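You operate a simulated robot arm through the tools that you are given. There is no shell and no other tool. Be economical: measure what you need, move in short steps, check, and stop when the job is done.

You are at the controls of a simulated two-armed robot. One attempt, no reset.

JOB
On the top of the purple-edged table, fold the grey cloth in half and then in half again.

It is judged by the outcome, as a careful person would: the job done as asked, and still so three seconds after it is handed in. It fails if anything else is knocked over, pushed out of place, dropped, spilled or broken. Flat cloth is picked up by pressing the open fingertips on it (5 to 10 N) and closing them slowly along it; thin cloth reads only 2 to 8 mm in the jaws.

ROBOT AND FRAMES
Two 7-joint arms with two-finger parallel grippers on one trunk, on a base that drives. Base frame: it is fixed to the floor where the robot stands at the start and does not move with it; the origin is under the middle of the robot, x ahead of it, y to its left, z up; the surface under the hand at the start is at about z = 0.74. Units: m, rad, N and s.
The left shoulder is at the start at [0.07, 0.163, 1.07], the right one opposite. With the tool pointing down near the work surface each hand reaches from about 0.4 to 0.88 m from the robot's upright axis, wherever it stands, measured 20 degrees to its own side. Places, roughly: top of the purple-edged table [0.5, -0.5, 0.7]. Payload 3.43 kg a hand.
The tool frame of a hand sits at the grasp point between the pads (the TCP): z along the fingers, y along the line on which they close. The tips reach 0.034 m beyond it. Largest opening 0.128 m; finger width 0.024, thickness 0.012; the body of the gripper, 0.048 by 0.13 m, starts 0.096 m behind the TCP.
Orientation is that of the tool frame in the base frame, as a unit quaternion [x, y, z, w]. With the fingers straight down and closing along the base's y, the tool's x points along the base's -x, its y along +y and its z along -z.

CONTROLS
- The arms move only by the tool jog_arm. It takes "left_plan", "right_plan" or both (then of equal length, played together; a hand with none holds still); each is a list that holds one entry, the list of rows, each a list of 7 numbers: the shift along the tool's x, y, z in m, then the turn, a rotation vector about the tool's x, y, z in rad, then the finger opening in m, from 0 to 0.128. In form: [[[tx, ty, tz, ax, ay, az, claw], ...]]. A call has 1 to 8 rows; each row shifts and turns the commanded pose from where the row before left it, along the tool's axes as they then stand. Rows are played at 5 a second. More than 0.05 m and 0.15 rad between two rows, or a gripper value outside its range, and nothing of the call is played. Where a pose cannot be reached the arm comes as near as it can. A force on the tool above 40 N (or 10 N above the force at the start of the call, whichever is more), or a blocked arm, ends the call early, and 0.2 s more pass. The fingers move at their own pace (about 0.153 m/s each) and stop on an object; they squeeze with about 23 N. The grip force told is the motor's: it shows also when the fingers shut on nothing. Time passes only in rows, and 0.2 s behind the last, so rows that do not move let the fingers close. The reply holds the time, the measured pose of the TCP, the force on the tool along the base axes, the opening and the grip force, in the units named above and with some noise, with the torque about the TCP (base axes, N m) and any sound that the robot's microphone picked up.
- Cameras (640 x 400 px; columns grow to the right, rows downward): "scene" is now at [0.128, -0.006, 1.2776]; the picture's right is [-0.06, -1.00, 0.00], its down [-0.75, 0.05, -0.66] and it looks along [0.66, -0.04, -0.75] (base axes); focal length 214 px, centre (320, 200). "left" rides on the left gripper at [0.076, 0.011, -0.16] in its tool frame; the picture's right is [-0.15, 0.99, 0.00], its down [-0.88, -0.13, -0.46] and it looks along [-0.45, -0.07, 0.89] (tool axes); focal length 234 px, centre (320, 200). "right" rides on the right gripper at [0.076, -0.011, -0.16] in its tool frame; the picture's right is [0.15, 0.99, 0.00], its down [-0.88, 0.13, -0.46] and it looks along [-0.45, 0.07, 0.89] (tool axes); focal length 234 px, centre (320, 200). There is no depth. A picture from a camera that has moved, and an enlarged one, comes with that camera's place and axes in the base frame and with its lens.
- snapshot(camera): a new picture of that camera. It takes no simulated time.
- lift_body(by): slides the trunk up (or, below 0, down) by that many m; the arms and the scene camera ride with it, the base frame stays. It gives what a move gives, with no picture.
- base_move(legs): drives the robot by 1 to 6 legs, each [ahead, left, turn to the left] in m, m and rad, along the robot's own axes; the way and the turn of a leg run together, so that a leg with both is an arc; at most 1.5 m and 3.142 rad a leg. The arms and the cameras ride along, it lands a little off, and it stops where it bumps. It gives what a move gives.
- pan_tilt(pan, tilt): turns the head with the scene camera to pan (to the left, within 1.501 rad either way) and tilt (down, from -0.506 to 1.204), counted from straight ahead of the robot. It gives what a move gives.
- inspect(camera, box): a new picture of the part [left, top, right, bottom] of that camera's present view, enlarged. It takes no simulated time.
- job_done(): hands the job in; it is judged then, once.

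Go step by step. Nothing tells you exact positions but the pictures and the camera data: compare them with the known pose of the tool, close in by small moves and look again before you grip or let go. The budget is 120 turns and 88 pictures, counting those below and the enlarged ones. Unless the task says otherwise, let go and move clear before handing in, and close with one line.

The tools are called after "Call:" as a command line: name --argument value ..., lists and objects as JSON in quotes. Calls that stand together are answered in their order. jog_arm: Moves the arms, as the interface text tells. Its arguments: {"type":"object","properties":{"left_plan":{"type":"array","items":{"type":"array","items":{"type":"array","items":{"type":"number"}}}},"right_plan":{"type":"array","items":{"type":"array","items":{"type":"array","items":{"type":"number"}}}}},"required":[]} The other tools are called the same way: lift_body (by) slides the trunk up or down; base_move (legs) drives the base; pan_tilt (pan, tilt) turns the head that bears the scene camera; snapshot (camera) takes a picture; inspect (camera, box) takes an enlarged picture of a part of a camera's view; job_done () hands the job in.

At the start:

```text
clock: 0.0
left_tcp_pos: [0.7135, 0.1257, 0.9815]
left_ee_rot: [-0.001, 1.0, 0.0, 0.0]
left_contact_force: [-0.6, 0.1, -0.5]
left_wrist_torque: [0.03, 0.0, 0.03]
left_gripper_width: 0.1281
left_finger_force: 0.1
right_tcp_pos: [0.4339, -0.2887, 0.8987]
right_ee_rot: [0.0, 1.0, -0.001, 0.0]
right_contact_force: [-0.3, 0.1, -0.7]
right_wrist_torque: [0.01, 0.01, 0.01]
right_gripper_width: 0.1281
right_finger_force: 0.0
trunk travel left (down, up): [-0.55, 0.39]
robot x, y, heading: [0.001, 0.0046, -0.003]
head pan, tilt: [-0.063, 0.852]
```

scene: 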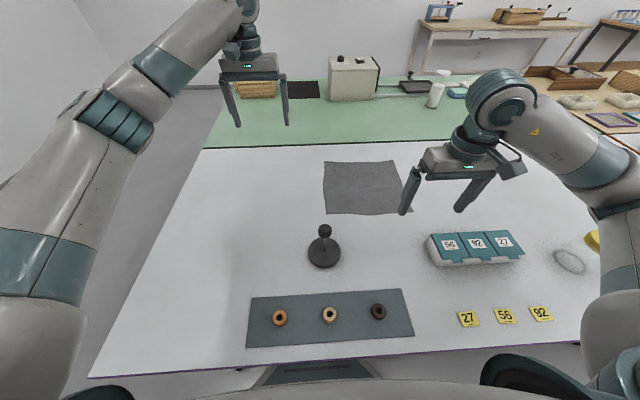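
right: 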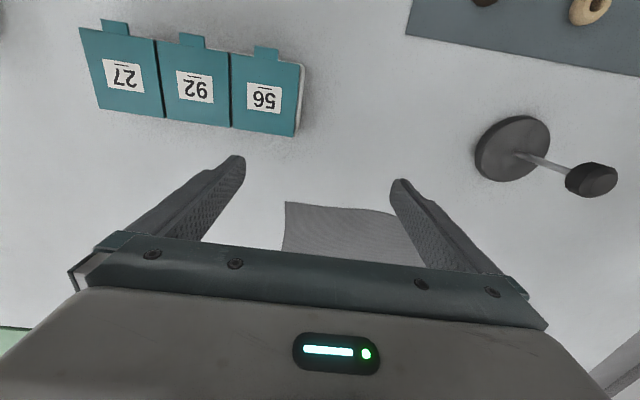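
left: 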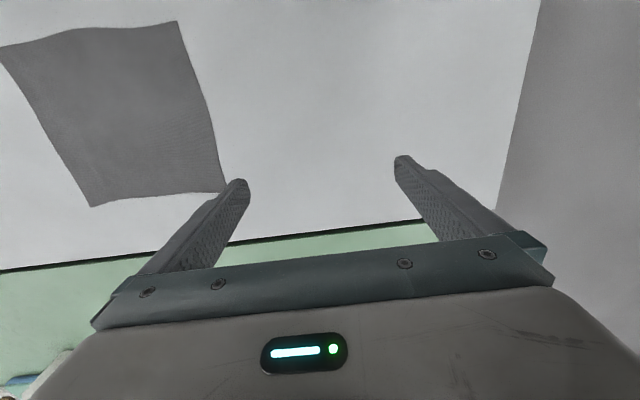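

The grey cloth lies flat at about x 0.53–0.80, y −0.05…−0.34 on the white table. I'll take a closer look before deciding how to stand.

Call:
inspect --camera "scene" --box '[280, 130, 440, 230]'

Call:
base_move --legs '[[0.0, -0.12, 0.0]]'

Call:
snapshot --camera "scene"

```text
4.00 times, centred on (360, 180) of scene
camera zoom: at [0.128, -0.006, 1.2776], right [-0.06, -1.0, 0.0], down [-0.75, 0.05, -0.66], along [0.66, -0.04, -0.75], focal length 858 px, centre (160, 280)
```

zoom: 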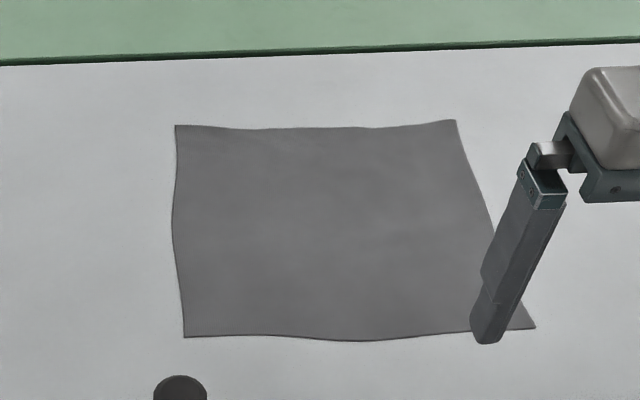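

```text
clock: 1.2
left_tcp_pos: [0.7146, 0.0036, 0.9821]
left_ee_rot: [-0.001, 1.0, 0.0, 0.0]
left_contact_force: [-0.8, -0.7, 0.3]
left_wrist_torque: [0.04, -0.06, -0.01]
left_gripper_width: 0.1278
left_finger_force: 0.1
right_tcp_pos: [0.4335, -0.4089, 0.8988]
right_ee_rot: [-0.001, 1.0, 0.0, 0.0]
right_contact_force: [-0.2, 0.2, 0.7]
right_wrist_torque: [0.02, -0.01, 0.02]
right_gripper_width: 0.1281
right_finger_force: 0.0
trunk travel left (down, up): [-0.55, 0.39]
robot x, y, heading: [0.0013, -0.1169, -0.002]
head pan, tilt: [-0.063, 0.852]
```

```text
83 pictures are left
camera scene: at [0.1281, -0.1269, 1.2776], right [-0.06, -1.0, 0.0], down [-0.75, 0.05, -0.66], along [0.66, -0.04, -0.75], focal length 214 px, centre (320, 200)
```

scene: 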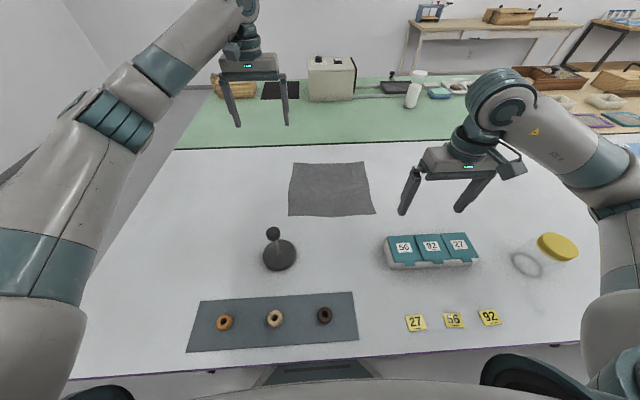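

The cloth is now in front of the robot. I'll bring both hands above the two near corners, clear of the stand and the boxes, and look.

Call:
jog_arm --left_plan '[[[0.033, -0.0183, 0.0254, 0, 0, 0, 0.04], [0.033, -0.0183, 0.0254, 0, 0, 0, 0.04], [0.033, -0.0183, 0.0254, 0, 0, 0, 0.04], [0.033, -0.0183, 0.0254, 0, 0, 0, 0.04], [0.033, -0.0183, 0.0254, 0, 0, 0, 0.04], [0, 0, 0, 0, 0, 0, 0.04]]]' --right_plan '[[[-0.0213, 0.0234, 0.0088, 0, 0, 0, 0.04], [-0.0213, 0.0234, 0.0088, 0, 0, 0, 0.04], [-0.0213, 0.0234, 0.0088, 0, 0, 0, 0.04], [-0.0213, 0.0234, 0.0088, 0, 0, 0, 0.04], [-0.0213, 0.0234, 0.0088, 0, 0, 0, 0.04], [0, 0, 0, 0, 0, 0, 0.04]]]'

Call:
inspect --camera "scene" --box '[240, 130, 432, 250]'

Call:
snapshot --camera "left"

Call:
snapshot --camera "right"

```text
clock: 2.6
left_tcp_pos: [0.5477, -0.0858, 0.8548]
left_ee_rot: [-0.001, 1.0, -0.001, 0.001]
left_contact_force: [0.0, -0.2, -0.4]
left_wrist_torque: [0.01, 0.04, -0.01]
left_gripper_width: 0.0397
left_finger_force: 0.1
right_tcp_pos: [0.5402, -0.2928, 0.8551]
right_ee_rot: [-0.001, 1.0, 0.0, 0.0]
right_contact_force: [-0.3, -0.5, 0.1]
right_wrist_torque: [-0.01, 0.02, 0.01]
right_gripper_width: 0.04
right_finger_force: 0.0
trunk travel left (down, up): [-0.55, 0.39]
robot x, y, heading: [0.0035, -0.1201, -0.0]
head pan, tilt: [-0.063, 0.852]
```

```text
3.33 times, centred on (336, 190) of scene
camera zoom: at [0.1277, -0.1265, 1.2777], right [-0.06, -1.0, 0.0], down [-0.75, 0.05, -0.66], along [0.66, -0.04, -0.75], focal length 715 px, centre (267, 233)
```

zoom: 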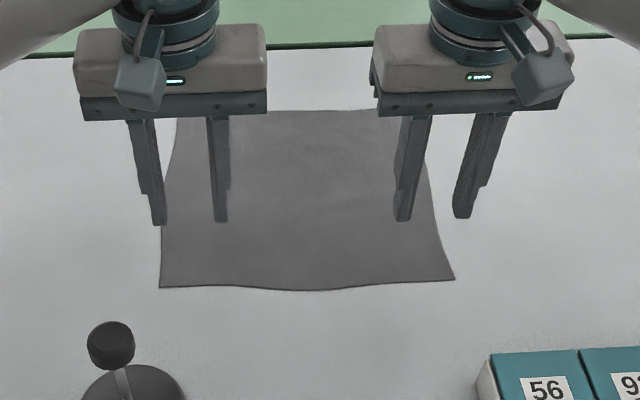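

```text
81 pictures are left
camera left: at [0.4724, -0.0751, 1.014], right [0.14, 0.99, 0.0], down [0.88, -0.13, 0.46], along [0.45, -0.07, -0.89], focal length 234 px, centre (320, 200)
```

left: 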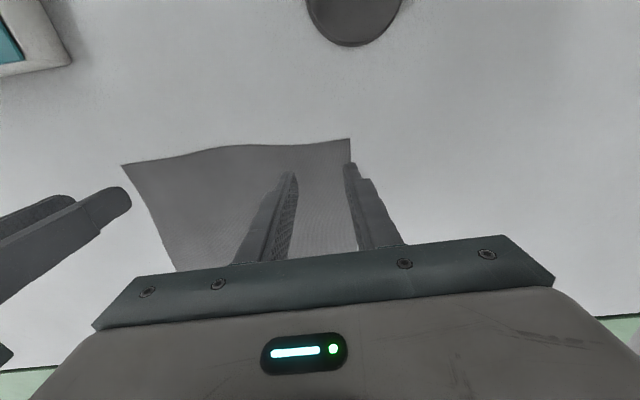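

```text
80 pictures are left
camera right: at [0.4647, -0.3032, 1.0151], right [-0.15, 0.99, 0.0], down [0.88, 0.13, 0.46], along [0.45, 0.07, -0.89], focal length 234 px, centre (320, 200)
```

right: 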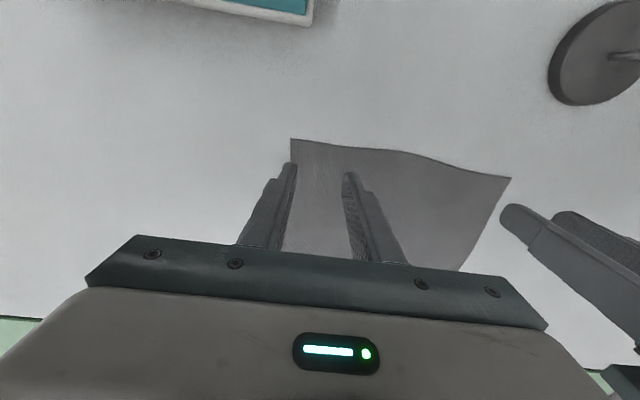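

Fingertips line up with the near corners (edge at x≈0.535, z≈0.74). I'll lower to just above contact.

Call:
jog_arm --left_plan '[[[0.003, 0, 0.035, 0, 0, 0, 0.04], [0, 0, 0.033, 0, 0, 0, 0.04], [0, 0, 0.004, 0, 0, 0, 0.04], [0, 0, 0.004, 0, 0, 0, 0.04], [0, 0, 0, 0, 0, 0, 0.04]]]' --right_plan '[[[0, 0, 0.035, 0, 0, 0, 0.04], [0, 0, 0.033, 0, 0, 0, 0.04], [0, 0, 0.004, 0, 0, 0, 0.04], [0, 0, 0.004, 0, 0, 0, 0.04], [0, 0, 0, 0, 0, 0, 0.04]]]'

```text
clock: 3.8
left_tcp_pos: [0.5454, -0.0873, 0.7796]
left_ee_rot: [-0.001, 1.0, 0.001, -0.001]
left_contact_force: [-0.6, -0.2, -0.1]
left_wrist_torque: [0.01, -0.03, -0.02]
left_gripper_width: 0.0399
left_finger_force: 0.2
right_tcp_pos: [0.5397, -0.2919, 0.7795]
right_ee_rot: [-0.001, 1.0, 0.0, -0.001]
right_contact_force: [-0.4, 0.1, 0.4]
right_wrist_torque: [0.02, -0.02, 0.0]
right_gripper_width: 0.0398
right_finger_force: 0.1
trunk travel left (down, up): [-0.55, 0.39]
robot x, y, heading: [-0.0019, -0.1211, 0.004]
head pan, tilt: [-0.063, 0.852]
```

Call:
jog_arm --left_plan '[[[0, 0, 0.003, 0, 0, 0, 0.04], [0, 0, 0.002, 0, 0, 0, 0.04], [0, 0, 0.001, 0, 0, 0, 0.04], [0, 0, 0, 0, 0, 0, 0.04]]]' --right_plan '[[[0, 0, 0.003, 0, 0, 0, 0.04], [0, 0, 0.002, 0, 0, 0, 0.04], [0, 0, 0.001, 0, 0, 0, 0.04], [0, 0, 0, 0, 0, 0, 0.04]]]'

```text
clock: 4.8
left_tcp_pos: [0.5451, -0.0861, 0.7754]
left_ee_rot: [-0.001, 1.0, 0.0, 0.0]
left_contact_force: [1.9, -0.6, 7.7]
left_wrist_torque: [0.03, -0.03, -0.04]
left_gripper_width: 0.04
left_finger_force: 0.1
right_tcp_pos: [0.5406, -0.2922, 0.7755]
right_ee_rot: [0.0, 1.0, 0.0, 0.002]
right_contact_force: [5.2, -3.2, 23.9]
right_wrist_torque: [-0.25, -0.04, 0.01]
right_gripper_width: 0.04
right_finger_force: 0.1
trunk travel left (down, up): [-0.55, 0.39]
robot x, y, heading: [-0.0017, -0.1166, -0.002]
head pan, tilt: [-0.063, 0.852]
```

Both tips press on the cloth; the right too hard, so I'll ease it a little and close both slowly.

Call:
jog_arm --left_plan '[[[0, 0, 0, 0, 0, 0, 0.04], [0, 0, 0, 0, 0, 0, 0.033], [0, 0, 0, 0, 0, 0, 0.026], [0, 0, 0, 0, 0, 0, 0.019], [0, 0, 0, 0, 0, 0, 0.012], [0, 0, 0, 0, 0, 0, 0.005], [0, 0, 0, 0, 0, 0, 0], [0, 0, 0, 0, 0, 0, 0]]]' --right_plan '[[[0, 0, -0.0012, 0, 0, 0, 0.04], [0, 0, 0, 0, 0, 0, 0.033], [0, 0, 0, 0, 0, 0, 0.026], [0, 0, 0, 0, 0, 0, 0.019], [0, 0, 0, 0, 0, 0, 0.012], [0, 0, 0, 0, 0, 0, 0.005], [0, 0, 0, 0, 0, 0, 0], [0, 0, 0, 0, 0, 0, 0]]]'

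Call:
inspect --camera "scene" --box '[240, 130, 432, 250]'

```text
clock: 6.6
left_tcp_pos: [0.5443, -0.0881, 0.7755]
left_ee_rot: [0.0, 1.0, -0.001, 0.001]
left_contact_force: [-0.9, -8.0, 19.1]
left_wrist_torque: [-0.24, 0.01, -0.03]
left_gripper_width: 0.0018
left_finger_force: 23.5
right_tcp_pos: [0.5368, -0.2905, 0.7751]
right_ee_rot: [-0.001, 1.0, 0.0, 0.001]
right_contact_force: [-1.0, 6.0, 10.6]
right_wrist_torque: [0.21, 0.05, -0.07]
right_gripper_width: 0.0066
right_finger_force: 23.1
trunk travel left (down, up): [-0.55, 0.39]
robot x, y, heading: [0.0022, -0.1192, 0.001]
head pan, tilt: [-0.063, 0.852]
```

```text
3.33 times, centred on (336, 190) of scene
camera zoom: at [0.1253, -0.1262, 1.278], right [-0.06, -1.0, 0.0], down [-0.75, 0.05, -0.66], along [0.66, -0.04, -0.75], focal length 715 px, centre (267, 233)
```

zoom: 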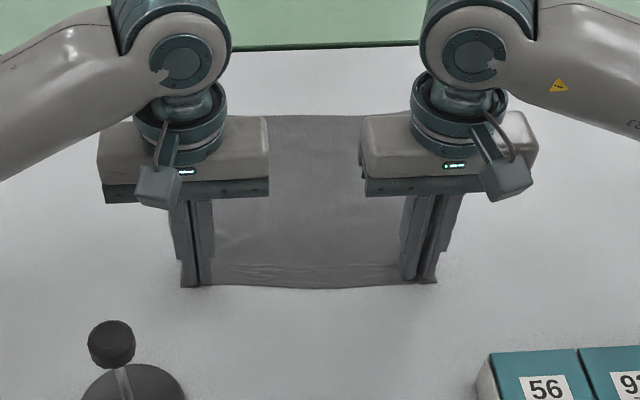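

Both seem to hold something (right 6.6 mm, left 1.8 mm). I'll lift a little to check.

Call:
jog_arm --left_plan '[[[0, 0, -0.02, 0, 0, 0, 0], [0, 0, -0.02, 0, 0, 0, 0], [0, 0, 0, 0, 0, 0, 0]]]' --right_plan '[[[0, 0, -0.02, 0, 0, 0, 0], [0, 0, -0.02, 0, 0, 0, 0], [0, 0, 0, 0, 0, 0, 0]]]'

Call:
inspect --camera "scene" --box '[240, 130, 432, 250]'

Call:
snapshot --camera "left"

```text
clock: 7.4
left_tcp_pos: [0.5467, -0.0867, 0.8127]
left_ee_rot: [0.0, 1.0, 0.0, -0.001]
left_contact_force: [0.4, -7.1, -0.3]
left_wrist_torque: [-0.21, -0.02, -0.03]
left_gripper_width: 0.0016
left_finger_force: 23.4
right_tcp_pos: [0.5414, -0.292, 0.8145]
right_ee_rot: [-0.001, 1.0, 0.0, -0.002]
right_contact_force: [-0.1, 6.6, -0.3]
right_wrist_torque: [0.26, 0.02, 0.02]
right_gripper_width: 0.002
right_finger_force: 23.2
trunk travel left (down, up): [-0.55, 0.39]
robot x, y, heading: [-0.0035, -0.1192, 0.003]
head pan, tilt: [-0.063, 0.852]
```

```text
3.33 times, centred on (336, 190) of scene
camera zoom: at [0.1284, -0.1263, 1.2775], right [-0.06, -1.0, 0.0], down [-0.75, 0.05, -0.66], along [0.66, -0.04, -0.75], focal length 715 px, centre (267, 233)
```

zoom: 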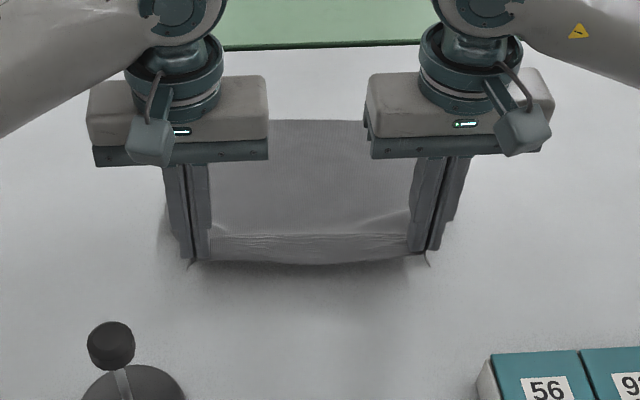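

```text
77 pictures are left
camera left: at [0.4706, -0.0757, 0.9713], right [0.15, 0.99, 0.0], down [0.88, -0.13, 0.45], along [0.45, -0.07, -0.89], focal length 234 px, centre (320, 200)
```

left: 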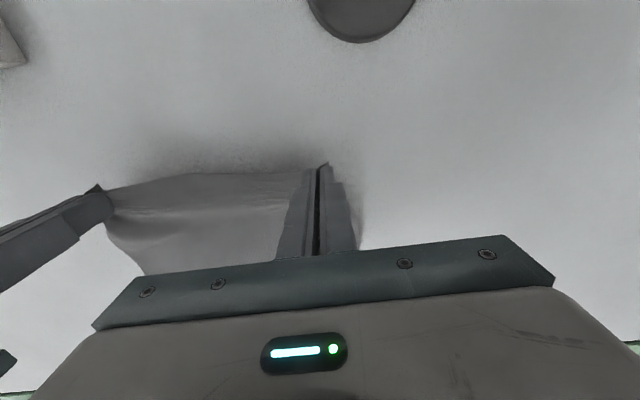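

Both corners are held with the edge taut. I'll swing the edge up and over toward the far edge, first half.

Call:
jog_arm --left_plan '[[[-0.01, -0.002, -0.02, 0, 0, 0, 0], [-0.01, -0.002, -0.02, 0, 0, 0, 0], [-0.015, -0.002, -0.0125, 0, 0, 0, 0], [-0.015, -0.002, -0.0125, 0, 0, 0, 0], [-0.02, -0.001, -0.01, 0, 0, 0, 0], [-0.02, -0.001, -0.01, 0, 0, 0, 0], [-0.022, 0, 0, 0, 0, 0, 0], [-0.023, 0, 0, 0, 0, 0, 0]]]' --right_plan '[[[-0.01, 0.001, -0.02, 0, 0, 0, 0], [-0.01, 0.001, -0.02, 0, 0, 0, 0], [-0.015, 0, -0.0125, 0, 0, 0, 0], [-0.015, 0, -0.0125, 0, 0, 0, 0], [-0.02, 0, -0.01, 0, 0, 0, 0], [-0.02, 0, -0.01, 0, 0, 0, 0], [-0.022, 0, 0, 0, 0, 0, 0], [-0.023, 0, 0, 0, 0, 0, 0]]]'

Call:
inspect --camera "scene" --box '[240, 130, 432, 250]'

```text
clock: 9.2
left_tcp_pos: [0.682, -0.0963, 0.8979]
left_ee_rot: [0.0, 1.0, 0.0, -0.001]
left_contact_force: [0.0, 0.1, -0.1]
left_wrist_torque: [0.0, 0.04, 0.0]
left_gripper_width: 0.0016
left_finger_force: 22.6
right_tcp_pos: [0.6772, -0.2882, 0.8989]
right_ee_rot: [0.0, 1.0, -0.001, -0.001]
right_contact_force: [0.8, 0.7, 0.0]
right_wrist_torque: [-0.05, 0.04, 0.0]
right_gripper_width: 0.0022
right_finger_force: 22.6
trunk travel left (down, up): [-0.55, 0.39]
robot x, y, heading: [0.0053, -0.1165, -0.002]
head pan, tilt: [-0.063, 0.852]
```

```text
3.33 times, centred on (336, 190) of scene
camera zoom: at [0.1288, -0.1262, 1.2775], right [-0.06, -1.0, 0.0], down [-0.75, 0.05, -0.66], along [0.66, -0.04, -0.75], focal length 715 px, centre (267, 233)
```

zoom: 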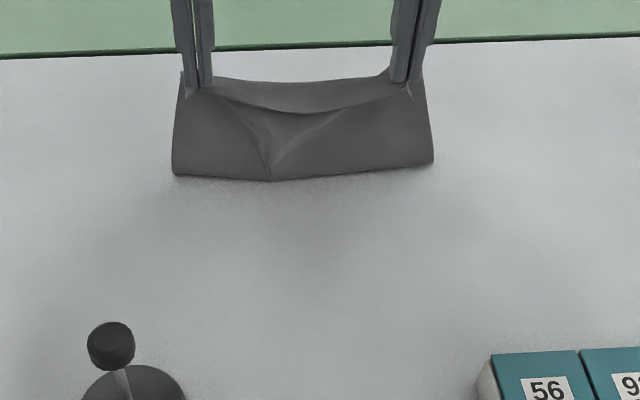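

The fold line is forming at about x≈0.68, as wanted. Continuing over and down.

Call:
jog_arm --left_plan '[[[-0.02, 0, 0.005, 0, 0, 0, 0], [-0.02, 0, 0.005, 0, 0, 0, 0], [-0.017, 0, 0.01, 0, 0, 0, 0], [-0.018, 0, 0.01, 0, 0, 0, 0], [-0.014, 0, 0.015, 0, 0, 0, 0], [-0.014, 0.001, 0.015, 0, 0, 0, 0], [-0.008, 0.001, 0.015, 0, 0, 0, 0], [-0.004, 0.001, 0.015, 0, 0, 0, 0]]]' --right_plan '[[[-0.02, -0.002, 0.005, 0, 0, 0, 0], [-0.02, -0.002, 0.005, 0, 0, 0, 0], [-0.017, -0.002, 0.01, 0, 0, 0, 0], [-0.018, -0.002, 0.01, 0, 0, 0, 0], [-0.014, -0.002, 0.015, 0, 0, 0, 0], [-0.014, -0.002, 0.015, 0, 0, 0, 0], [-0.008, -0.002, 0.015, 0, 0, 0, 0], [-0.004, 0, 0.015, 0, 0, 0, 0]]]'

Call:
inspect --camera "scene" --box '[240, 130, 432, 250]'

Call:
snapshot --camera "left"

Call:
snapshot --camera "right"

```text
clock: 11.0
left_tcp_pos: [0.795, -0.0944, 0.8074]
left_ee_rot: [0.0, 1.0, -0.001, -0.001]
left_contact_force: [0.0, -10.7, 0.7]
left_wrist_torque: [-0.36, 0.02, -0.04]
left_gripper_width: 0.0017
left_finger_force: 23.2
right_tcp_pos: [0.7899, -0.3024, 0.8088]
right_ee_rot: [-0.002, 1.0, 0.001, 0.0]
right_contact_force: [0.3, 10.0, 0.0]
right_wrist_torque: [0.33, -0.02, 0.06]
right_gripper_width: 0.002
right_finger_force: 22.9
trunk travel left (down, up): [-0.55, 0.39]
robot x, y, heading: [0.0011, -0.1231, 0.004]
head pan, tilt: [-0.063, 0.852]
```

```text
3.33 times, centred on (336, 190) of scene
camera zoom: at [0.1289, -0.1262, 1.2776], right [-0.06, -1.0, 0.0], down [-0.75, 0.05, -0.66], along [0.66, -0.04, -0.75], focal length 715 px, centre (267, 233)
```

zoom: 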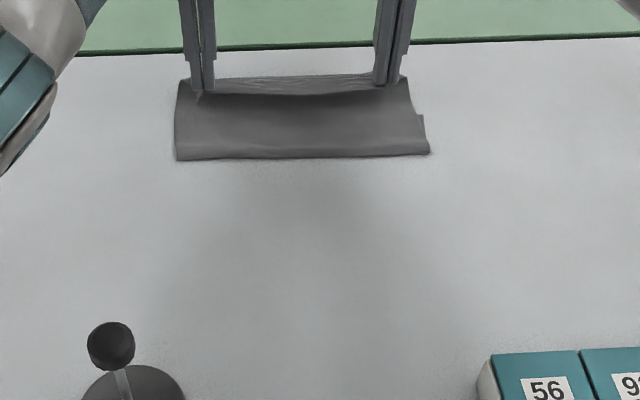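

```text
74 pictures are left
camera left: at [0.7202, -0.083, 0.9653], right [0.15, 0.99, 0.0], down [0.88, -0.13, 0.46], along [0.45, -0.07, -0.89], focal length 234 px, centre (320, 200)
```

left: 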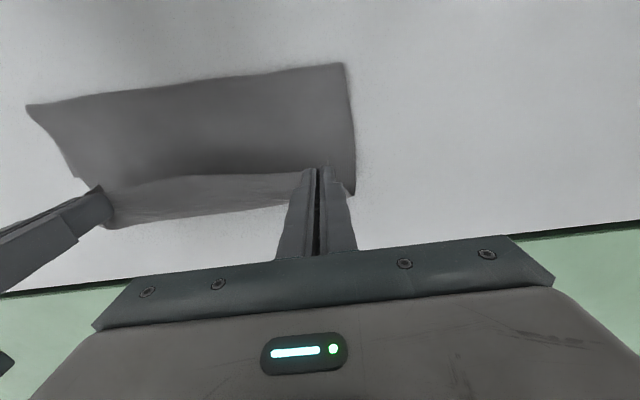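

```text
73 pictures are left
camera right: at [0.7161, -0.3125, 0.968], right [-0.15, 0.99, 0.0], down [0.88, 0.13, 0.46], along [0.45, 0.07, -0.89], focal length 234 px, centre (320, 200)
```

right: 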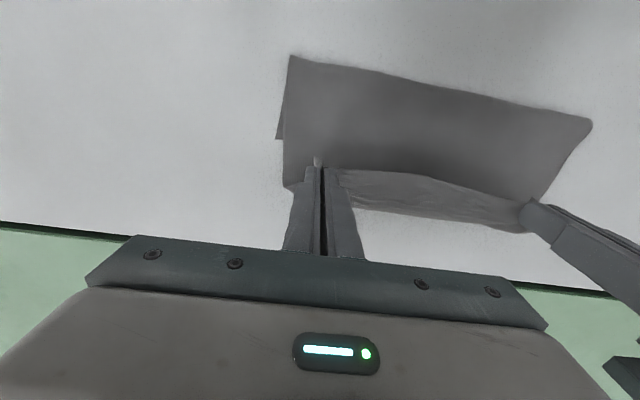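

The flap is over; its lip points forward beyond the fingers. I'll ease the side tension, lower it onto the table and look.

Call:
jog_arm --left_plan '[[[0, -0.003, 0.01, 0, 0, 0, 0], [0, 0, 0.01, 0, 0, 0, 0], [0, 0, 0.008, 0, 0, 0, 0], [0, 0, 0.0, 0, 0, 0, 0]]]' --right_plan '[[[0, 0.002, 0.01, 0, 0, 0, 0], [0, 0, 0.01, 0, 0, 0, 0], [0, 0, 0.008, 0, 0, 0, 0], [0, 0, 0.0, 0, 0, 0, 0]]]'

Call:
inspect --camera "scene" --box '[272, 130, 400, 210]'

Call:
snapshot --camera "left"

Call:
snapshot --camera "right"

```text
clock: 12.0
left_tcp_pos: [0.7964, -0.0962, 0.7804]
left_ee_rot: [0.0, 1.0, 0.0, 0.0]
left_contact_force: [-0.7, -7.0, -0.2]
left_wrist_torque: [-0.21, -0.02, 0.0]
left_gripper_width: 0.002
left_finger_force: 23.2
right_tcp_pos: [0.7904, -0.3013, 0.7804]
right_ee_rot: [-0.001, 1.0, 0.0, -0.001]
right_contact_force: [0.1, 5.5, 0.0]
right_wrist_torque: [0.15, 0.02, 0.07]
right_gripper_width: 0.0022
right_finger_force: 22.9
trunk travel left (down, up): [-0.55, 0.39]
robot x, y, heading: [0.0025, -0.1216, -0.002]
head pan, tilt: [-0.063, 0.852]
```

```text
5.00 times, centred on (336, 170) of scene
camera zoom: at [0.128, -0.1262, 1.2776], right [-0.06, -1.0, 0.0], down [-0.75, 0.05, -0.66], along [0.66, -0.04, -0.75], focal length 1072 px, centre (240, 350)
```

zoom: 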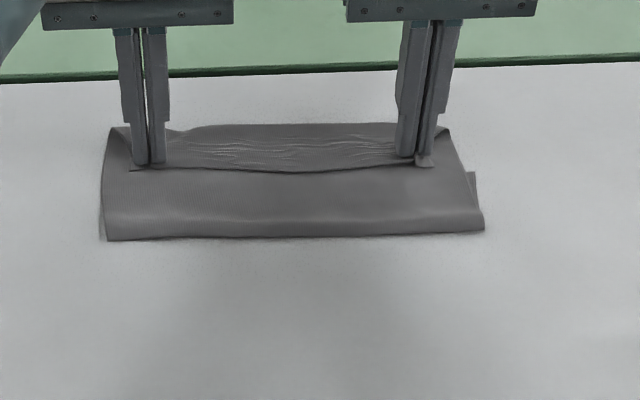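

```text
71 pictures are left
camera left: at [0.7194, -0.0855, 0.9387], right [0.15, 0.99, 0.0], down [0.88, -0.13, 0.46], along [0.45, -0.07, -0.89], focal length 234 px, centre (320, 200)
```

left: 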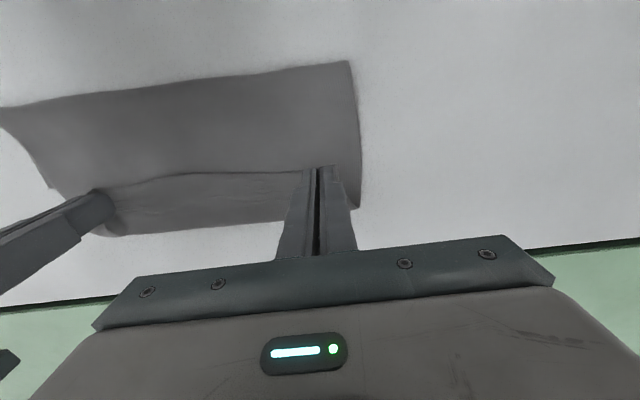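

```text
70 pictures are left
camera right: at [0.7152, -0.3119, 0.9408], right [-0.15, 0.99, 0.0], down [0.88, 0.13, 0.46], along [0.45, 0.07, -0.89], focal length 234 px, centre (320, 200)
```

right: 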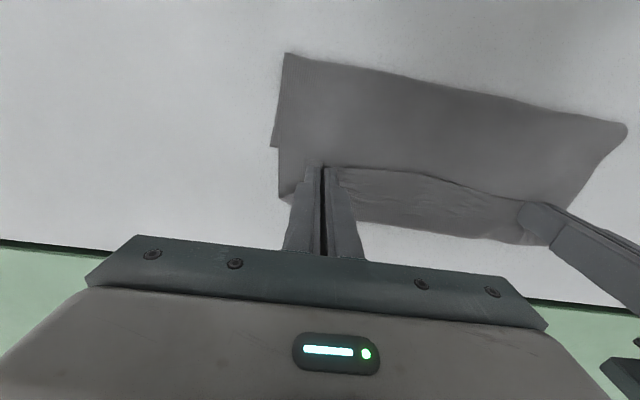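

The flap is down. I'll release gently and lift clear to see how it lies.

Call:
jog_arm --left_plan '[[[0, 0, 0.002, 0, 0, 0, 0.0], [0, 0, 0, 0, 0, 0, 0.015], [0, 0, 0, 0, 0, 0, 0.03], [0, 0, -0.02, 0, 0, 0, 0.03], [0, 0, -0.045, 0, 0, 0, 0.03], [0, 0.03, -0.035, 0, 0, 0, 0.03], [0, 0.04, -0.02, 0, 0, 0, 0.03]]]' --right_plan '[[[0, 0, 0.002, 0, 0, 0, 0.0], [0, 0, 0, 0, 0, 0, 0.015], [0, 0, 0, 0, 0, 0, 0.03], [0, 0, -0.02, 0, 0, 0, 0.03], [0, 0, -0.045, 0, 0, 0, 0.03], [0, -0.03, -0.035, 0, 0, 0, 0.03], [0, -0.04, -0.02, 0, 0, 0, 0.03]]]'

Call:
inspect --camera "scene" --box '[272, 130, 400, 210]'

Call:
snapshot --camera "left"

Call:
snapshot --camera "right"

```text
clock: 13.6
left_tcp_pos: [0.796, -0.0257, 0.8988]
left_ee_rot: [-0.001, 1.0, 0.0, 0.0]
left_contact_force: [0.1, 0.3, -0.6]
left_wrist_torque: [-0.01, 0.0, 0.0]
left_gripper_width: 0.0297
left_finger_force: 0.1
right_tcp_pos: [0.7891, -0.3702, 0.8997]
right_ee_rot: [0.0, 1.0, 0.0, 0.0]
right_contact_force: [0.3, -0.3, -0.5]
right_wrist_torque: [-0.01, 0.03, -0.02]
right_gripper_width: 0.0301
right_finger_force: 0.2
trunk travel left (down, up): [-0.55, 0.39]
robot x, y, heading: [-0.004, -0.1203, 0.003]
head pan, tilt: [-0.063, 0.852]
```

```text
5.00 times, centred on (336, 170) of scene
camera zoom: at [0.1274, -0.1259, 1.2777], right [-0.06, -1.0, 0.0], down [-0.75, 0.05, -0.66], along [0.66, -0.04, -0.75], focal length 1072 px, centre (240, 350)
```

zoom: 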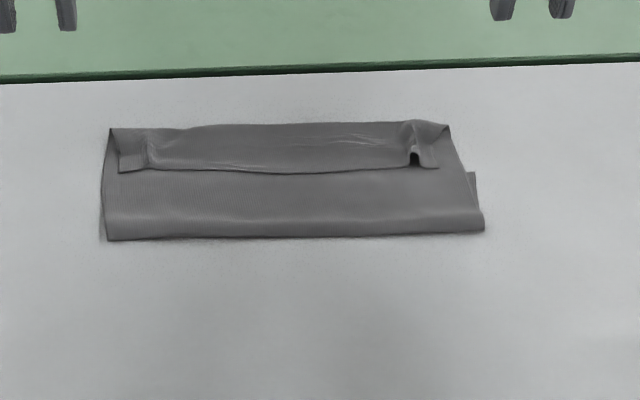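

```text
68 pictures are left
camera left: at [0.7193, -0.0149, 1.0571], right [0.15, 0.99, 0.0], down [0.88, -0.13, 0.46], along [0.45, -0.07, -0.89], focal length 234 px, centre (320, 200)
```

left: 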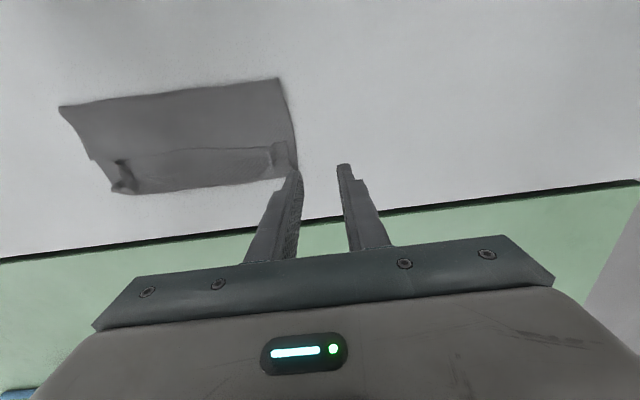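

```text
67 pictures are left
camera right: at [0.7141, -0.38, 1.0585], right [-0.15, 0.99, 0.0], down [0.88, 0.13, 0.46], along [0.45, 0.07, -0.89], focal length 234 px, centre (320, 200)
```

right: 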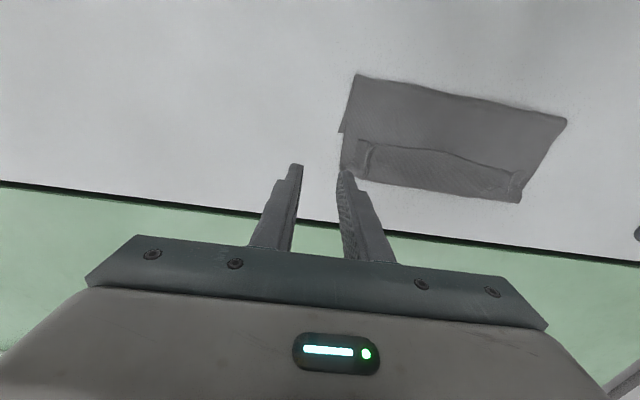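

The edge landed in the right place, but the flap bulged past it and lies as a 4 cm cuff — not a clean fold. I'll regrip the same ridges, unfold it and redo it with a better grip.

Call:
jog_arm --left_plan '[[[0, -0.04, 0.02, 0, 0, 0, 0.03], [0, -0.03, 0.035, 0, 0, 0, 0.03], [0, 0, 0.045, 0, 0, 0, 0.03], [0, 0, 0.018, 0, 0, 0, 0.03], [0, 0, 0.001, 0, 0, 0, 0.03], [0, 0, 0, 0, 0, 0, 0.03]]]' --right_plan '[[[0, 0.04, 0.02, 0, 0, 0, 0.03], [0, 0.03, 0.035, 0, 0, 0, 0.03], [0, 0, 0.045, 0, 0, 0, 0.03], [0, 0, 0.018, 0, 0, 0, 0.03], [0, 0, 0.001, 0, 0, 0, 0.03], [0, 0, 0, 0, 0, 0, 0.03]]]'

```text
clock: 15.0
left_tcp_pos: [0.7956, -0.0969, 0.7796]
left_ee_rot: [0.0, 1.0, 0.0, -0.001]
left_contact_force: [0.2, 0.9, 0.0]
left_wrist_torque: [0.0, -0.02, -0.03]
left_gripper_width: 0.03
left_finger_force: 0.0
right_tcp_pos: [0.7911, -0.3023, 0.7799]
right_ee_rot: [-0.001, 1.0, 0.0, 0.001]
right_contact_force: [0.3, -0.6, -0.2]
right_wrist_torque: [0.0, 0.02, -0.01]
right_gripper_width: 0.0303
right_finger_force: 0.1
trunk travel left (down, up): [-0.55, 0.39]
robot x, y, heading: [0.0016, -0.1184, 0.003]
head pan, tilt: [-0.063, 0.852]
```

Call:
jog_arm --left_plan '[[[0, 0, 0.0015, 0, 0, 0, 0.03], [0, 0, 0.001, 0, 0, 0, 0.024], [0, 0, 0, 0, 0, 0, 0.018], [0, 0, 0, 0, 0, 0, 0.012], [0, 0, 0, 0, 0, 0, 0.006], [0, 0, 0, 0, 0, 0, 0], [0, 0, 0, 0, 0, 0, 0]]]' --right_plan '[[[0, 0, 0.0015, 0, 0, 0, 0.03], [0, 0, 0.001, 0, 0, 0, 0.024], [0, 0, 0, 0, 0, 0, 0.018], [0, 0, 0, 0, 0, 0, 0.012], [0, 0, 0, 0, 0, 0, 0.006], [0, 0, 0, 0, 0, 0, 0], [0, 0, 0, 0, 0, 0, 0]]]'

Call:
inspect --camera "scene" --box '[272, 130, 400, 210]'

```text
clock: 16.6
left_tcp_pos: [0.796, -0.0967, 0.7771]
left_ee_rot: [0.0, 1.0, 0.0, 0.0]
left_contact_force: [-0.1, -5.3, -0.5]
left_wrist_torque: [-0.15, 0.04, -0.01]
left_gripper_width: 0.0019
left_finger_force: 23.0
right_tcp_pos: [0.7898, -0.301, 0.7774]
right_ee_rot: [-0.001, 1.0, 0.0, 0.001]
right_contact_force: [0.4, 4.7, -0.6]
right_wrist_torque: [0.17, -0.04, 0.01]
right_gripper_width: 0.002
right_finger_force: 22.8
trunk travel left (down, up): [-0.55, 0.39]
robot x, y, heading: [0.0028, -0.119, -0.0]
head pan, tilt: [-0.063, 0.852]
```

```text
5.00 times, centred on (336, 170) of scene
camera zoom: at [0.1281, -0.1263, 1.2776], right [-0.06, -1.0, 0.0], down [-0.75, 0.05, -0.66], along [0.66, -0.04, -0.75], focal length 1072 px, centre (240, 350)
```

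zoom: 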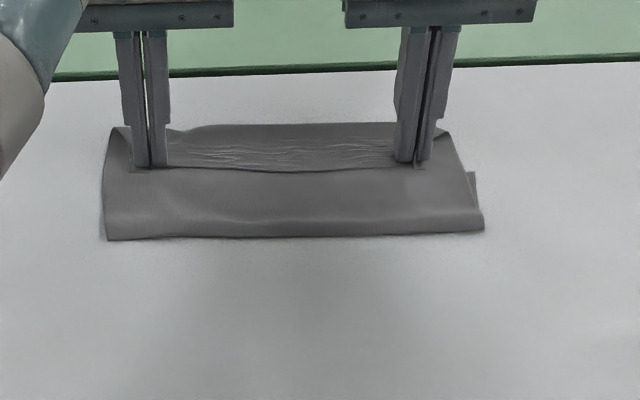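

Gripped again. I'll carry the edge back toward me in an arc and lay it flat.

Call:
jog_arm --left_plan '[[[0, -0.002, -0.03, 0, 0, 0, 0], [0, 0, -0.04, 0, 0, 0, 0], [0.015, 0, -0.04, 0, 0, 0, 0], [0.035, 0, -0.015, 0, 0, 0, 0], [0.035, 0, 0, 0, 0, 0, 0], [0.035, 0, 0, 0, 0, 0, 0], [0.035, 0, 0.01, 0, 0, 0, 0], [0.03, 0, 0.02, 0, 0, 0, 0]]]' --right_plan '[[[0, 0.002, -0.03, 0, 0, 0, 0], [0, 0, -0.04, 0, 0, 0, 0], [0.015, 0, -0.04, 0, 0, 0, 0], [0.035, 0, -0.015, 0, 0, 0, 0], [0.035, 0, 0, 0, 0, 0, 0], [0.035, 0, 0, 0, 0, 0, 0], [0.035, 0, 0.01, 0, 0, 0, 0], [0.03, 0, 0.02, 0, 0, 0, 0]]]'

Call:
inspect --camera "scene" --box '[240, 130, 432, 250]'

```text
clock: 18.3
left_tcp_pos: [0.7762, -0.105, 0.8865]
left_ee_rot: [0.002, 1.0, -0.007, 0.0]
left_contact_force: [-12.8, -16.3, 0.5]
left_wrist_torque: [-0.58, 0.47, -0.12]
left_gripper_width: 0.0011
left_finger_force: 23.3
left hand out of reach, approached as far as the arm can: row 4, 5, 6, 7
right_tcp_pos: [0.639, -0.295, 0.8948]
right_ee_rot: [-0.002, 1.0, 0.006, 0.007]
right_contact_force: [13.0, 15.9, -0.9]
right_wrist_torque: [0.58, -0.43, 0.03]
right_gripper_width: 0.0021
right_finger_force: 22.8
trunk travel left (down, up): [-0.55, 0.39]
robot x, y, heading: [0.0002, -0.121, -0.003]
head pan, tilt: [-0.063, 0.852]
stopped in row 8 (left hand): the force on the tool passed its limit at 47 N (the readings are from after the stop); the commanded pose is now the measured one
```

```text
3.33 times, centred on (336, 190) of scene
camera zoom: at [0.128, -0.1262, 1.2777], right [-0.06, -1.0, 0.0], down [-0.75, 0.05, -0.66], along [0.66, -0.04, -0.75], focal length 715 px, centre (267, 233)
```

zoom: 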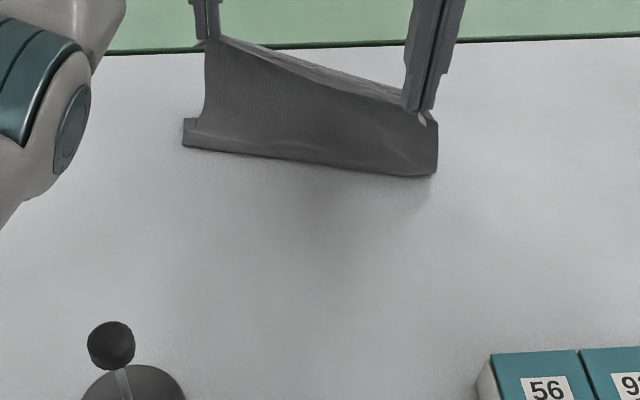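

The left arm stalled (out of reach for its posture). I'll bring the right hand back level with it to relieve the cloth, and check how the left can move.

Call:
jog_arm --right_plan '[[[-0.04, 0, 0, 0, 0, 0, 0], [-0.04, 0, 0, 0, 0, 0, 0], [-0.04, 0, 0, 0, 0, 0, 0], [0, 0, 0, 0, 0, 0, 0]]]'

Call:
snapshot --camera "scene"

```text
clock: 19.3
left_tcp_pos: [0.7766, -0.1008, 0.8856]
left_ee_rot: [0.0, 1.0, -0.005, 0.001]
left_contact_force: [0.3, -0.2, -0.3]
left_wrist_torque: [0.0, 0.01, 0.02]
left_gripper_width: 0.0009
left_finger_force: 22.8
right_tcp_pos: [0.7575, -0.2995, 0.8964]
right_ee_rot: [-0.001, 1.0, 0.003, 0.004]
right_contact_force: [-0.5, -0.1, -0.1]
right_wrist_torque: [0.01, -0.01, -0.02]
right_gripper_width: 0.002
right_finger_force: 23.2
trunk travel left (down, up): [-0.55, 0.39]
robot x, y, heading: [0.0011, -0.1244, -0.004]
head pan, tilt: [-0.063, 0.852]
```

```text
64 pictures are left
camera scene: at [0.1276, -0.1269, 1.2777], right [-0.06, -1.0, 0.0], down [-0.75, 0.05, -0.66], along [0.66, -0.04, -0.75], focal length 214 px, centre (320, 200)
```

scene: 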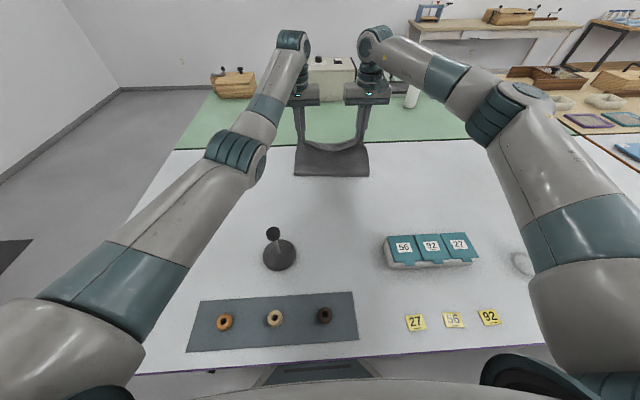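

Call:
jog_arm --left_plan '[[[0.012, 0, 0, 0, 0, 0, 0], [0.012, 0, 0, 0, 0, 0, 0], [0.012, 0, 0, 0, 0, 0, 0], [0, 0, 0, 0, 0, 0, 0]]]' --right_plan '[[[0.006, 0, 0, 0, 0, 0, 0], [0.006, 0, 0, 0, 0, 0, 0], [0.006, 0, 0, 0, 0, 0, 0], [0, 0, 0, 0, 0, 0, 0]]]'

Call:
inspect --camera "scene" --box '[240, 130, 432, 250]'

```text
clock: 20.3
left_tcp_pos: [0.7425, -0.1006, 0.886]
left_ee_rot: [0.0, 1.0, -0.006, 0.001]
left_contact_force: [-0.5, -0.3, -0.6]
left_wrist_torque: [-0.02, 0.01, -0.02]
left_gripper_width: 0.0013
left_finger_force: 22.7
left hand out of reach, approached as far as the arm can: row 1
right_tcp_pos: [0.7392, -0.297, 0.895]
right_ee_rot: [0.0, 1.0, 0.003, 0.004]
right_contact_force: [-0.1, -0.1, -0.4]
right_wrist_torque: [0.0, 0.0, -0.02]
right_gripper_width: 0.0018
right_finger_force: 23.3
trunk travel left (down, up): [-0.55, 0.39]
robot x, y, heading: [-0.0026, -0.1192, 0.005]
head pan, tilt: [-0.063, 0.852]
```

```text
3.33 times, centred on (336, 190) of scene
camera zoom: at [0.1282, -0.126, 1.2776], right [-0.06, -1.0, 0.0], down [-0.75, 0.05, -0.66], along [0.66, -0.04, -0.75], focal length 715 px, centre (267, 233)
```

zoom: 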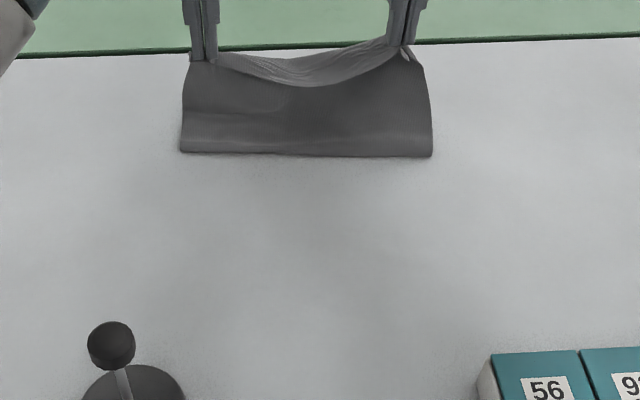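

Both hands move together again; continuing the unfold toward me.

Call:
jog_arm --left_plan '[[[0.03, 0.002, -0.009, 0, 0, 0, 0], [0.03, 0, 0, 0, 0, 0, 0], [0.03, 0, 0.005, 0, 0, 0, 0], [0.03, 0, 0.01, 0, 0, 0, 0], [0.03, 0, 0.02, 0, 0, 0, 0], [0.025, 0, 0.025, 0, 0, 0, 0], [0.02, 0, 0.025, 0, 0, 0, 0], [0.015, 0, 0.02, 0, 0, 0, 0]]]' --right_plan '[[[0.03, 0, 0, 0, 0, 0, 0], [0.03, 0, 0, 0, 0, 0, 0], [0.03, 0, 0.005, 0, 0, 0, 0], [0.03, 0, 0.01, 0, 0, 0, 0], [0.03, 0, 0.02, 0, 0, 0, 0], [0.025, 0, 0.025, 0, 0, 0, 0], [0.02, 0, 0.025, 0, 0, 0, 0], [0.015, 0, 0.02, 0, 0, 0, 0]]]'

Call:
inspect --camera "scene" --box '[240, 130, 432, 250]'

```text
clock: 22.1
left_tcp_pos: [0.5331, -0.0997, 0.7884]
left_ee_rot: [0.002, 1.0, -0.006, 0.001]
left_contact_force: [-0.2, 0.2, -0.1]
left_wrist_torque: [0.02, -0.01, -0.01]
left_gripper_width: 0.0014
left_finger_force: 22.9
right_tcp_pos: [0.5309, -0.296, 0.7875]
right_ee_rot: [-0.001, 1.0, 0.004, 0.004]
right_contact_force: [0.6, -0.1, 0.5]
right_wrist_torque: [0.01, -0.06, 0.0]
right_gripper_width: 0.0018
right_finger_force: 23.4
trunk travel left (down, up): [-0.55, 0.39]
robot x, y, heading: [0.0024, -0.1242, -0.002]
head pan, tilt: [-0.063, 0.852]
```

```text
3.33 times, centred on (336, 190) of scene
camera zoom: at [0.1279, -0.1263, 1.2778], right [-0.06, -1.0, 0.0], down [-0.75, 0.05, -0.66], along [0.66, -0.04, -0.75], focal length 715 px, centre (267, 233)
```

zoom: 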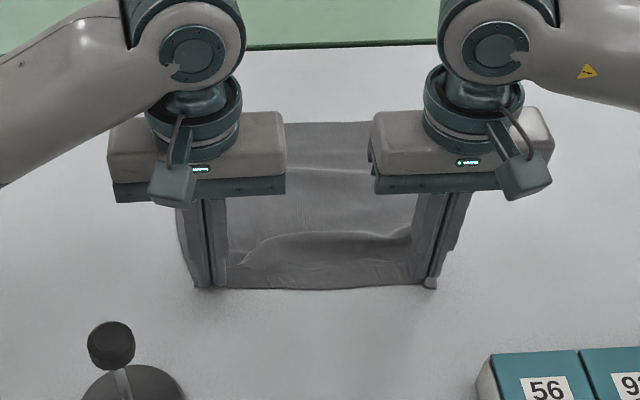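

Almost flat again; I'll pull the slack out toward me by 1.5 cm, lower and release.

Call:
jog_arm --left_plan '[[[0.008, 0.002, 0, 0, 0, 0, 0], [0.007, 0.002, 0.005, 0, 0, 0, 0], [0, 0, 0.005, 0, 0, 0, 0], [0, 0, 0, 0, 0, 0, 0.02], [0, 0, 0, 0, 0, 0, 0.04], [0, 0, -0.03, 0, 0, 0, 0.04], [0, 0.03, -0.04, 0, 0, 0, 0.04], [0, 0.03, -0.04, 0, 0, 0, 0.04]]]' --right_plan '[[[0.008, -0.002, 0, 0, 0, 0, 0], [0.007, -0.002, 0.005, 0, 0, 0, 0], [0, 0, 0.005, 0, 0, 0, 0], [0, 0, 0, 0, 0, 0, 0.02], [0, 0, 0, 0, 0, 0, 0.04], [0, 0, -0.03, 0, 0, 0, 0.04], [0, -0.03, -0.04, 0, 0, 0, 0.04], [0, -0.03, -0.04, 0, 0, 0, 0.04]]]'

Call:
inspect --camera "scene" --box '[240, 130, 432, 250]'

Call:
snapshot --camera "left"

```text
clock: 23.9
left_tcp_pos: [0.5145, -0.0341, 0.89]
left_ee_rot: [0.001, 1.0, -0.006, 0.001]
left_contact_force: [-0.3, -0.9, -0.8]
left_wrist_torque: [-0.01, -0.05, 0.01]
left_gripper_width: 0.0399
left_finger_force: 0.0
right_tcp_pos: [0.5153, -0.3591, 0.8907]
right_ee_rot: [-0.001, 1.0, 0.003, 0.004]
right_contact_force: [0.4, 0.5, -0.1]
right_wrist_torque: [0.01, -0.03, -0.01]
right_gripper_width: 0.0399
right_finger_force: 0.0
trunk travel left (down, up): [-0.55, 0.39]
robot x, y, heading: [0.0028, -0.1229, 0.003]
head pan, tilt: [-0.063, 0.852]
```

```text
3.33 times, centred on (336, 190) of scene
camera zoom: at [0.1266, -0.1259, 1.2777], right [-0.06, -1.0, 0.0], down [-0.75, 0.05, -0.66], along [0.66, -0.04, -0.75], focal length 715 px, centre (267, 233)
```

zoom: 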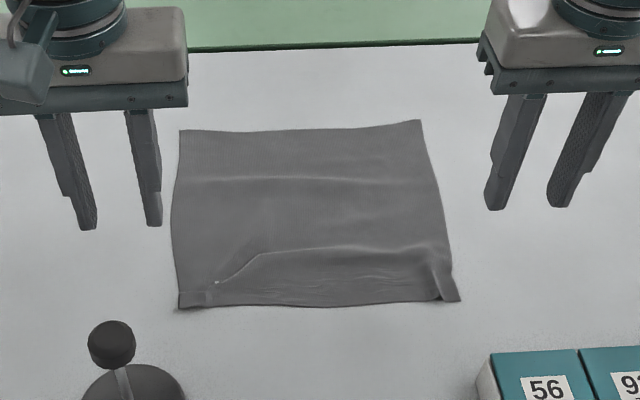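

```text
60 pictures are left
camera left: at [0.4387, -0.0211, 1.0482], right [0.15, 0.99, -0.01], down [0.88, -0.13, 0.46], along [0.45, -0.08, -0.89], focal length 234 px, centre (320, 200)
```

left: 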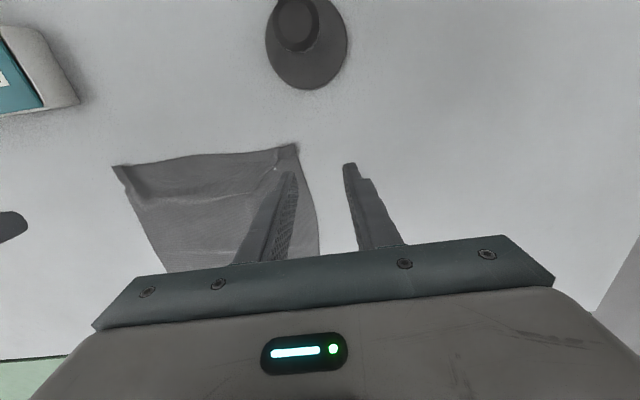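

Flat again: cloth now x 0.51–0.76, y −0.065…−0.335. I'll turn both hands 90° so the fingers close across the near edge (along x), which makes the cloth hang straight down from the tips.

Call:
jog_arm --left_plan '[[[0, 0, 0, 0, 0, 0.1428, 0.04], [0, 0, 0, 0, 0, 0.1428, 0.04], [0, 0, 0, 0, 0, 0.1428, 0.04], [0, 0, 0, 0, 0, 0.1428, 0.04], [0, 0, 0, 0, 0, 0.1428, 0.04], [0, 0, 0, 0, 0, 0.1428, 0.04], [0, 0, 0, 0, 0, 0.1428, 0.04], [0, 0, 0, 0, 0, 0.1428, 0.04]]]' --right_plan '[[[0, 0, 0, 0, 0, -0.1428, 0.04], [0, 0, 0, 0, 0, -0.1428, 0.04], [0, 0, 0, 0, 0, -0.1428, 0.04], [0, 0, 0, 0, 0, -0.1428, 0.04], [0, 0, 0, 0, 0, -0.1428, 0.04], [0, 0, 0, 0, 0, -0.1428, 0.04], [0, 0, 0, 0, 0, -0.1428, 0.04], [0, 0, 0, 0, 0, -0.1428, 0.04]]]'

Call:
jog_arm --left_plan '[[[0, 0, 0, 0, 0, 0.1428, 0.04], [0, 0, 0, 0, 0, 0.1428, 0.04], [0, 0, 0, 0, 0, 0.1428, 0.04], [0, 0, 0, 0, 0, 0, 0.04]]]' --right_plan '[[[0, 0, 0, 0, 0, -0.1428, 0.04], [0, 0, 0, 0, 0, -0.1428, 0.04], [0, 0, 0, 0, 0, -0.1428, 0.04], [0, 0, 0, 0, 0, 0, 0.04]]]'

Call:
snapshot --camera "scene"

Call:
snapshot --camera "right"

```text
clock: 25.7
left_tcp_pos: [0.5156, -0.0338, 0.8889]
left_ee_rot: [0.542, 0.84, -0.004, 0.005]
left_contact_force: [0.1, 0.4, 0.5]
left_wrist_torque: [0.0, 0.02, 0.0]
left_gripper_width: 0.0398
left_finger_force: 0.0
right_tcp_pos: [0.5145, -0.36, 0.8878]
right_ee_rot: [-0.522, 0.853, 0.002, 0.005]
right_contact_force: [0.8, -0.5, -0.4]
right_wrist_torque: [0.04, 0.02, -0.02]
right_gripper_width: 0.0398
right_finger_force: 0.1
trunk travel left (down, up): [-0.55, 0.39]
robot x, y, heading: [-0.0028, -0.1178, 0.001]
head pan, tilt: [-0.063, 0.852]
```

```text
clock: 26.7
left_tcp_pos: [0.5172, -0.0371, 0.8899]
left_ee_rot: [0.708, 0.706, -0.003, 0.004]
left_contact_force: [-1.1, -0.5, 0.5]
left_wrist_torque: [0.03, -0.02, 0.01]
left_gripper_width: 0.0403
left_finger_force: 0.1
right_tcp_pos: [0.4527, -0.2894, 0.8474]
right_ee_rot: [-0.659, 0.751, -0.046, 0.009]
right_contact_force: [0.1, -0.4, -0.2]
right_wrist_torque: [0.05, -0.05, 0.0]
right_gripper_width: 0.0399
right_finger_force: 0.1
right hand out of reach, approached as far as the arm can: row 1, 2, 3
trunk travel left (down, up): [-0.55, 0.39]
robot x, y, heading: [-0.0032, -0.1198, -0.003]
head pan, tilt: [-0.063, 0.852]
```

```text
59 pictures are left
camera scene: at [0.1268, -0.1282, 1.2778], right [-0.06, -1.0, 0.0], down [-0.75, 0.05, -0.66], along [0.66, -0.04, -0.75], focal length 214 px, centre (320, 200)
```

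scene: 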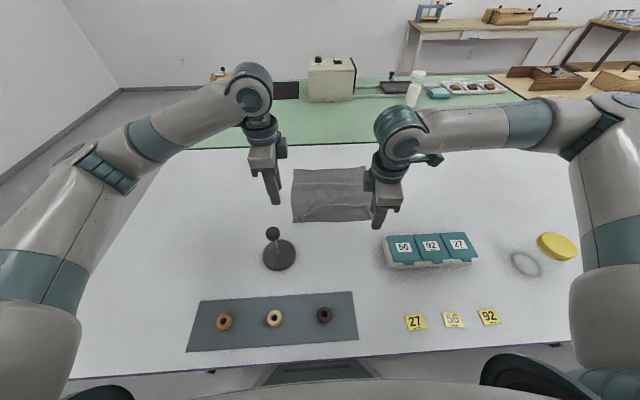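

```text
58 pictures are left
camera right: at [0.4428, -0.3566, 1.0117], right [-1.0, -0.02, -0.07], down [-0.04, 0.91, 0.4], along [0.06, 0.4, -0.91], focal length 234 px, centre (320, 200)
```

right: 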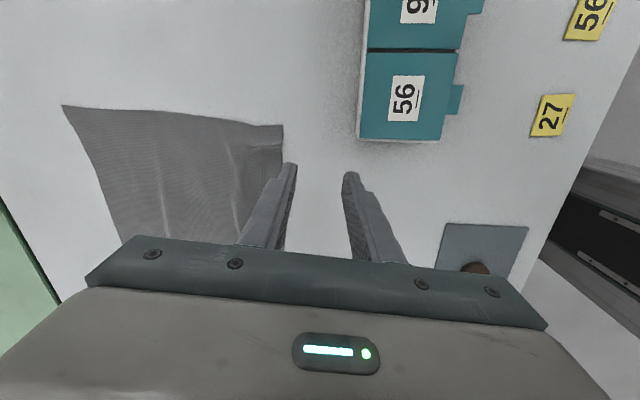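

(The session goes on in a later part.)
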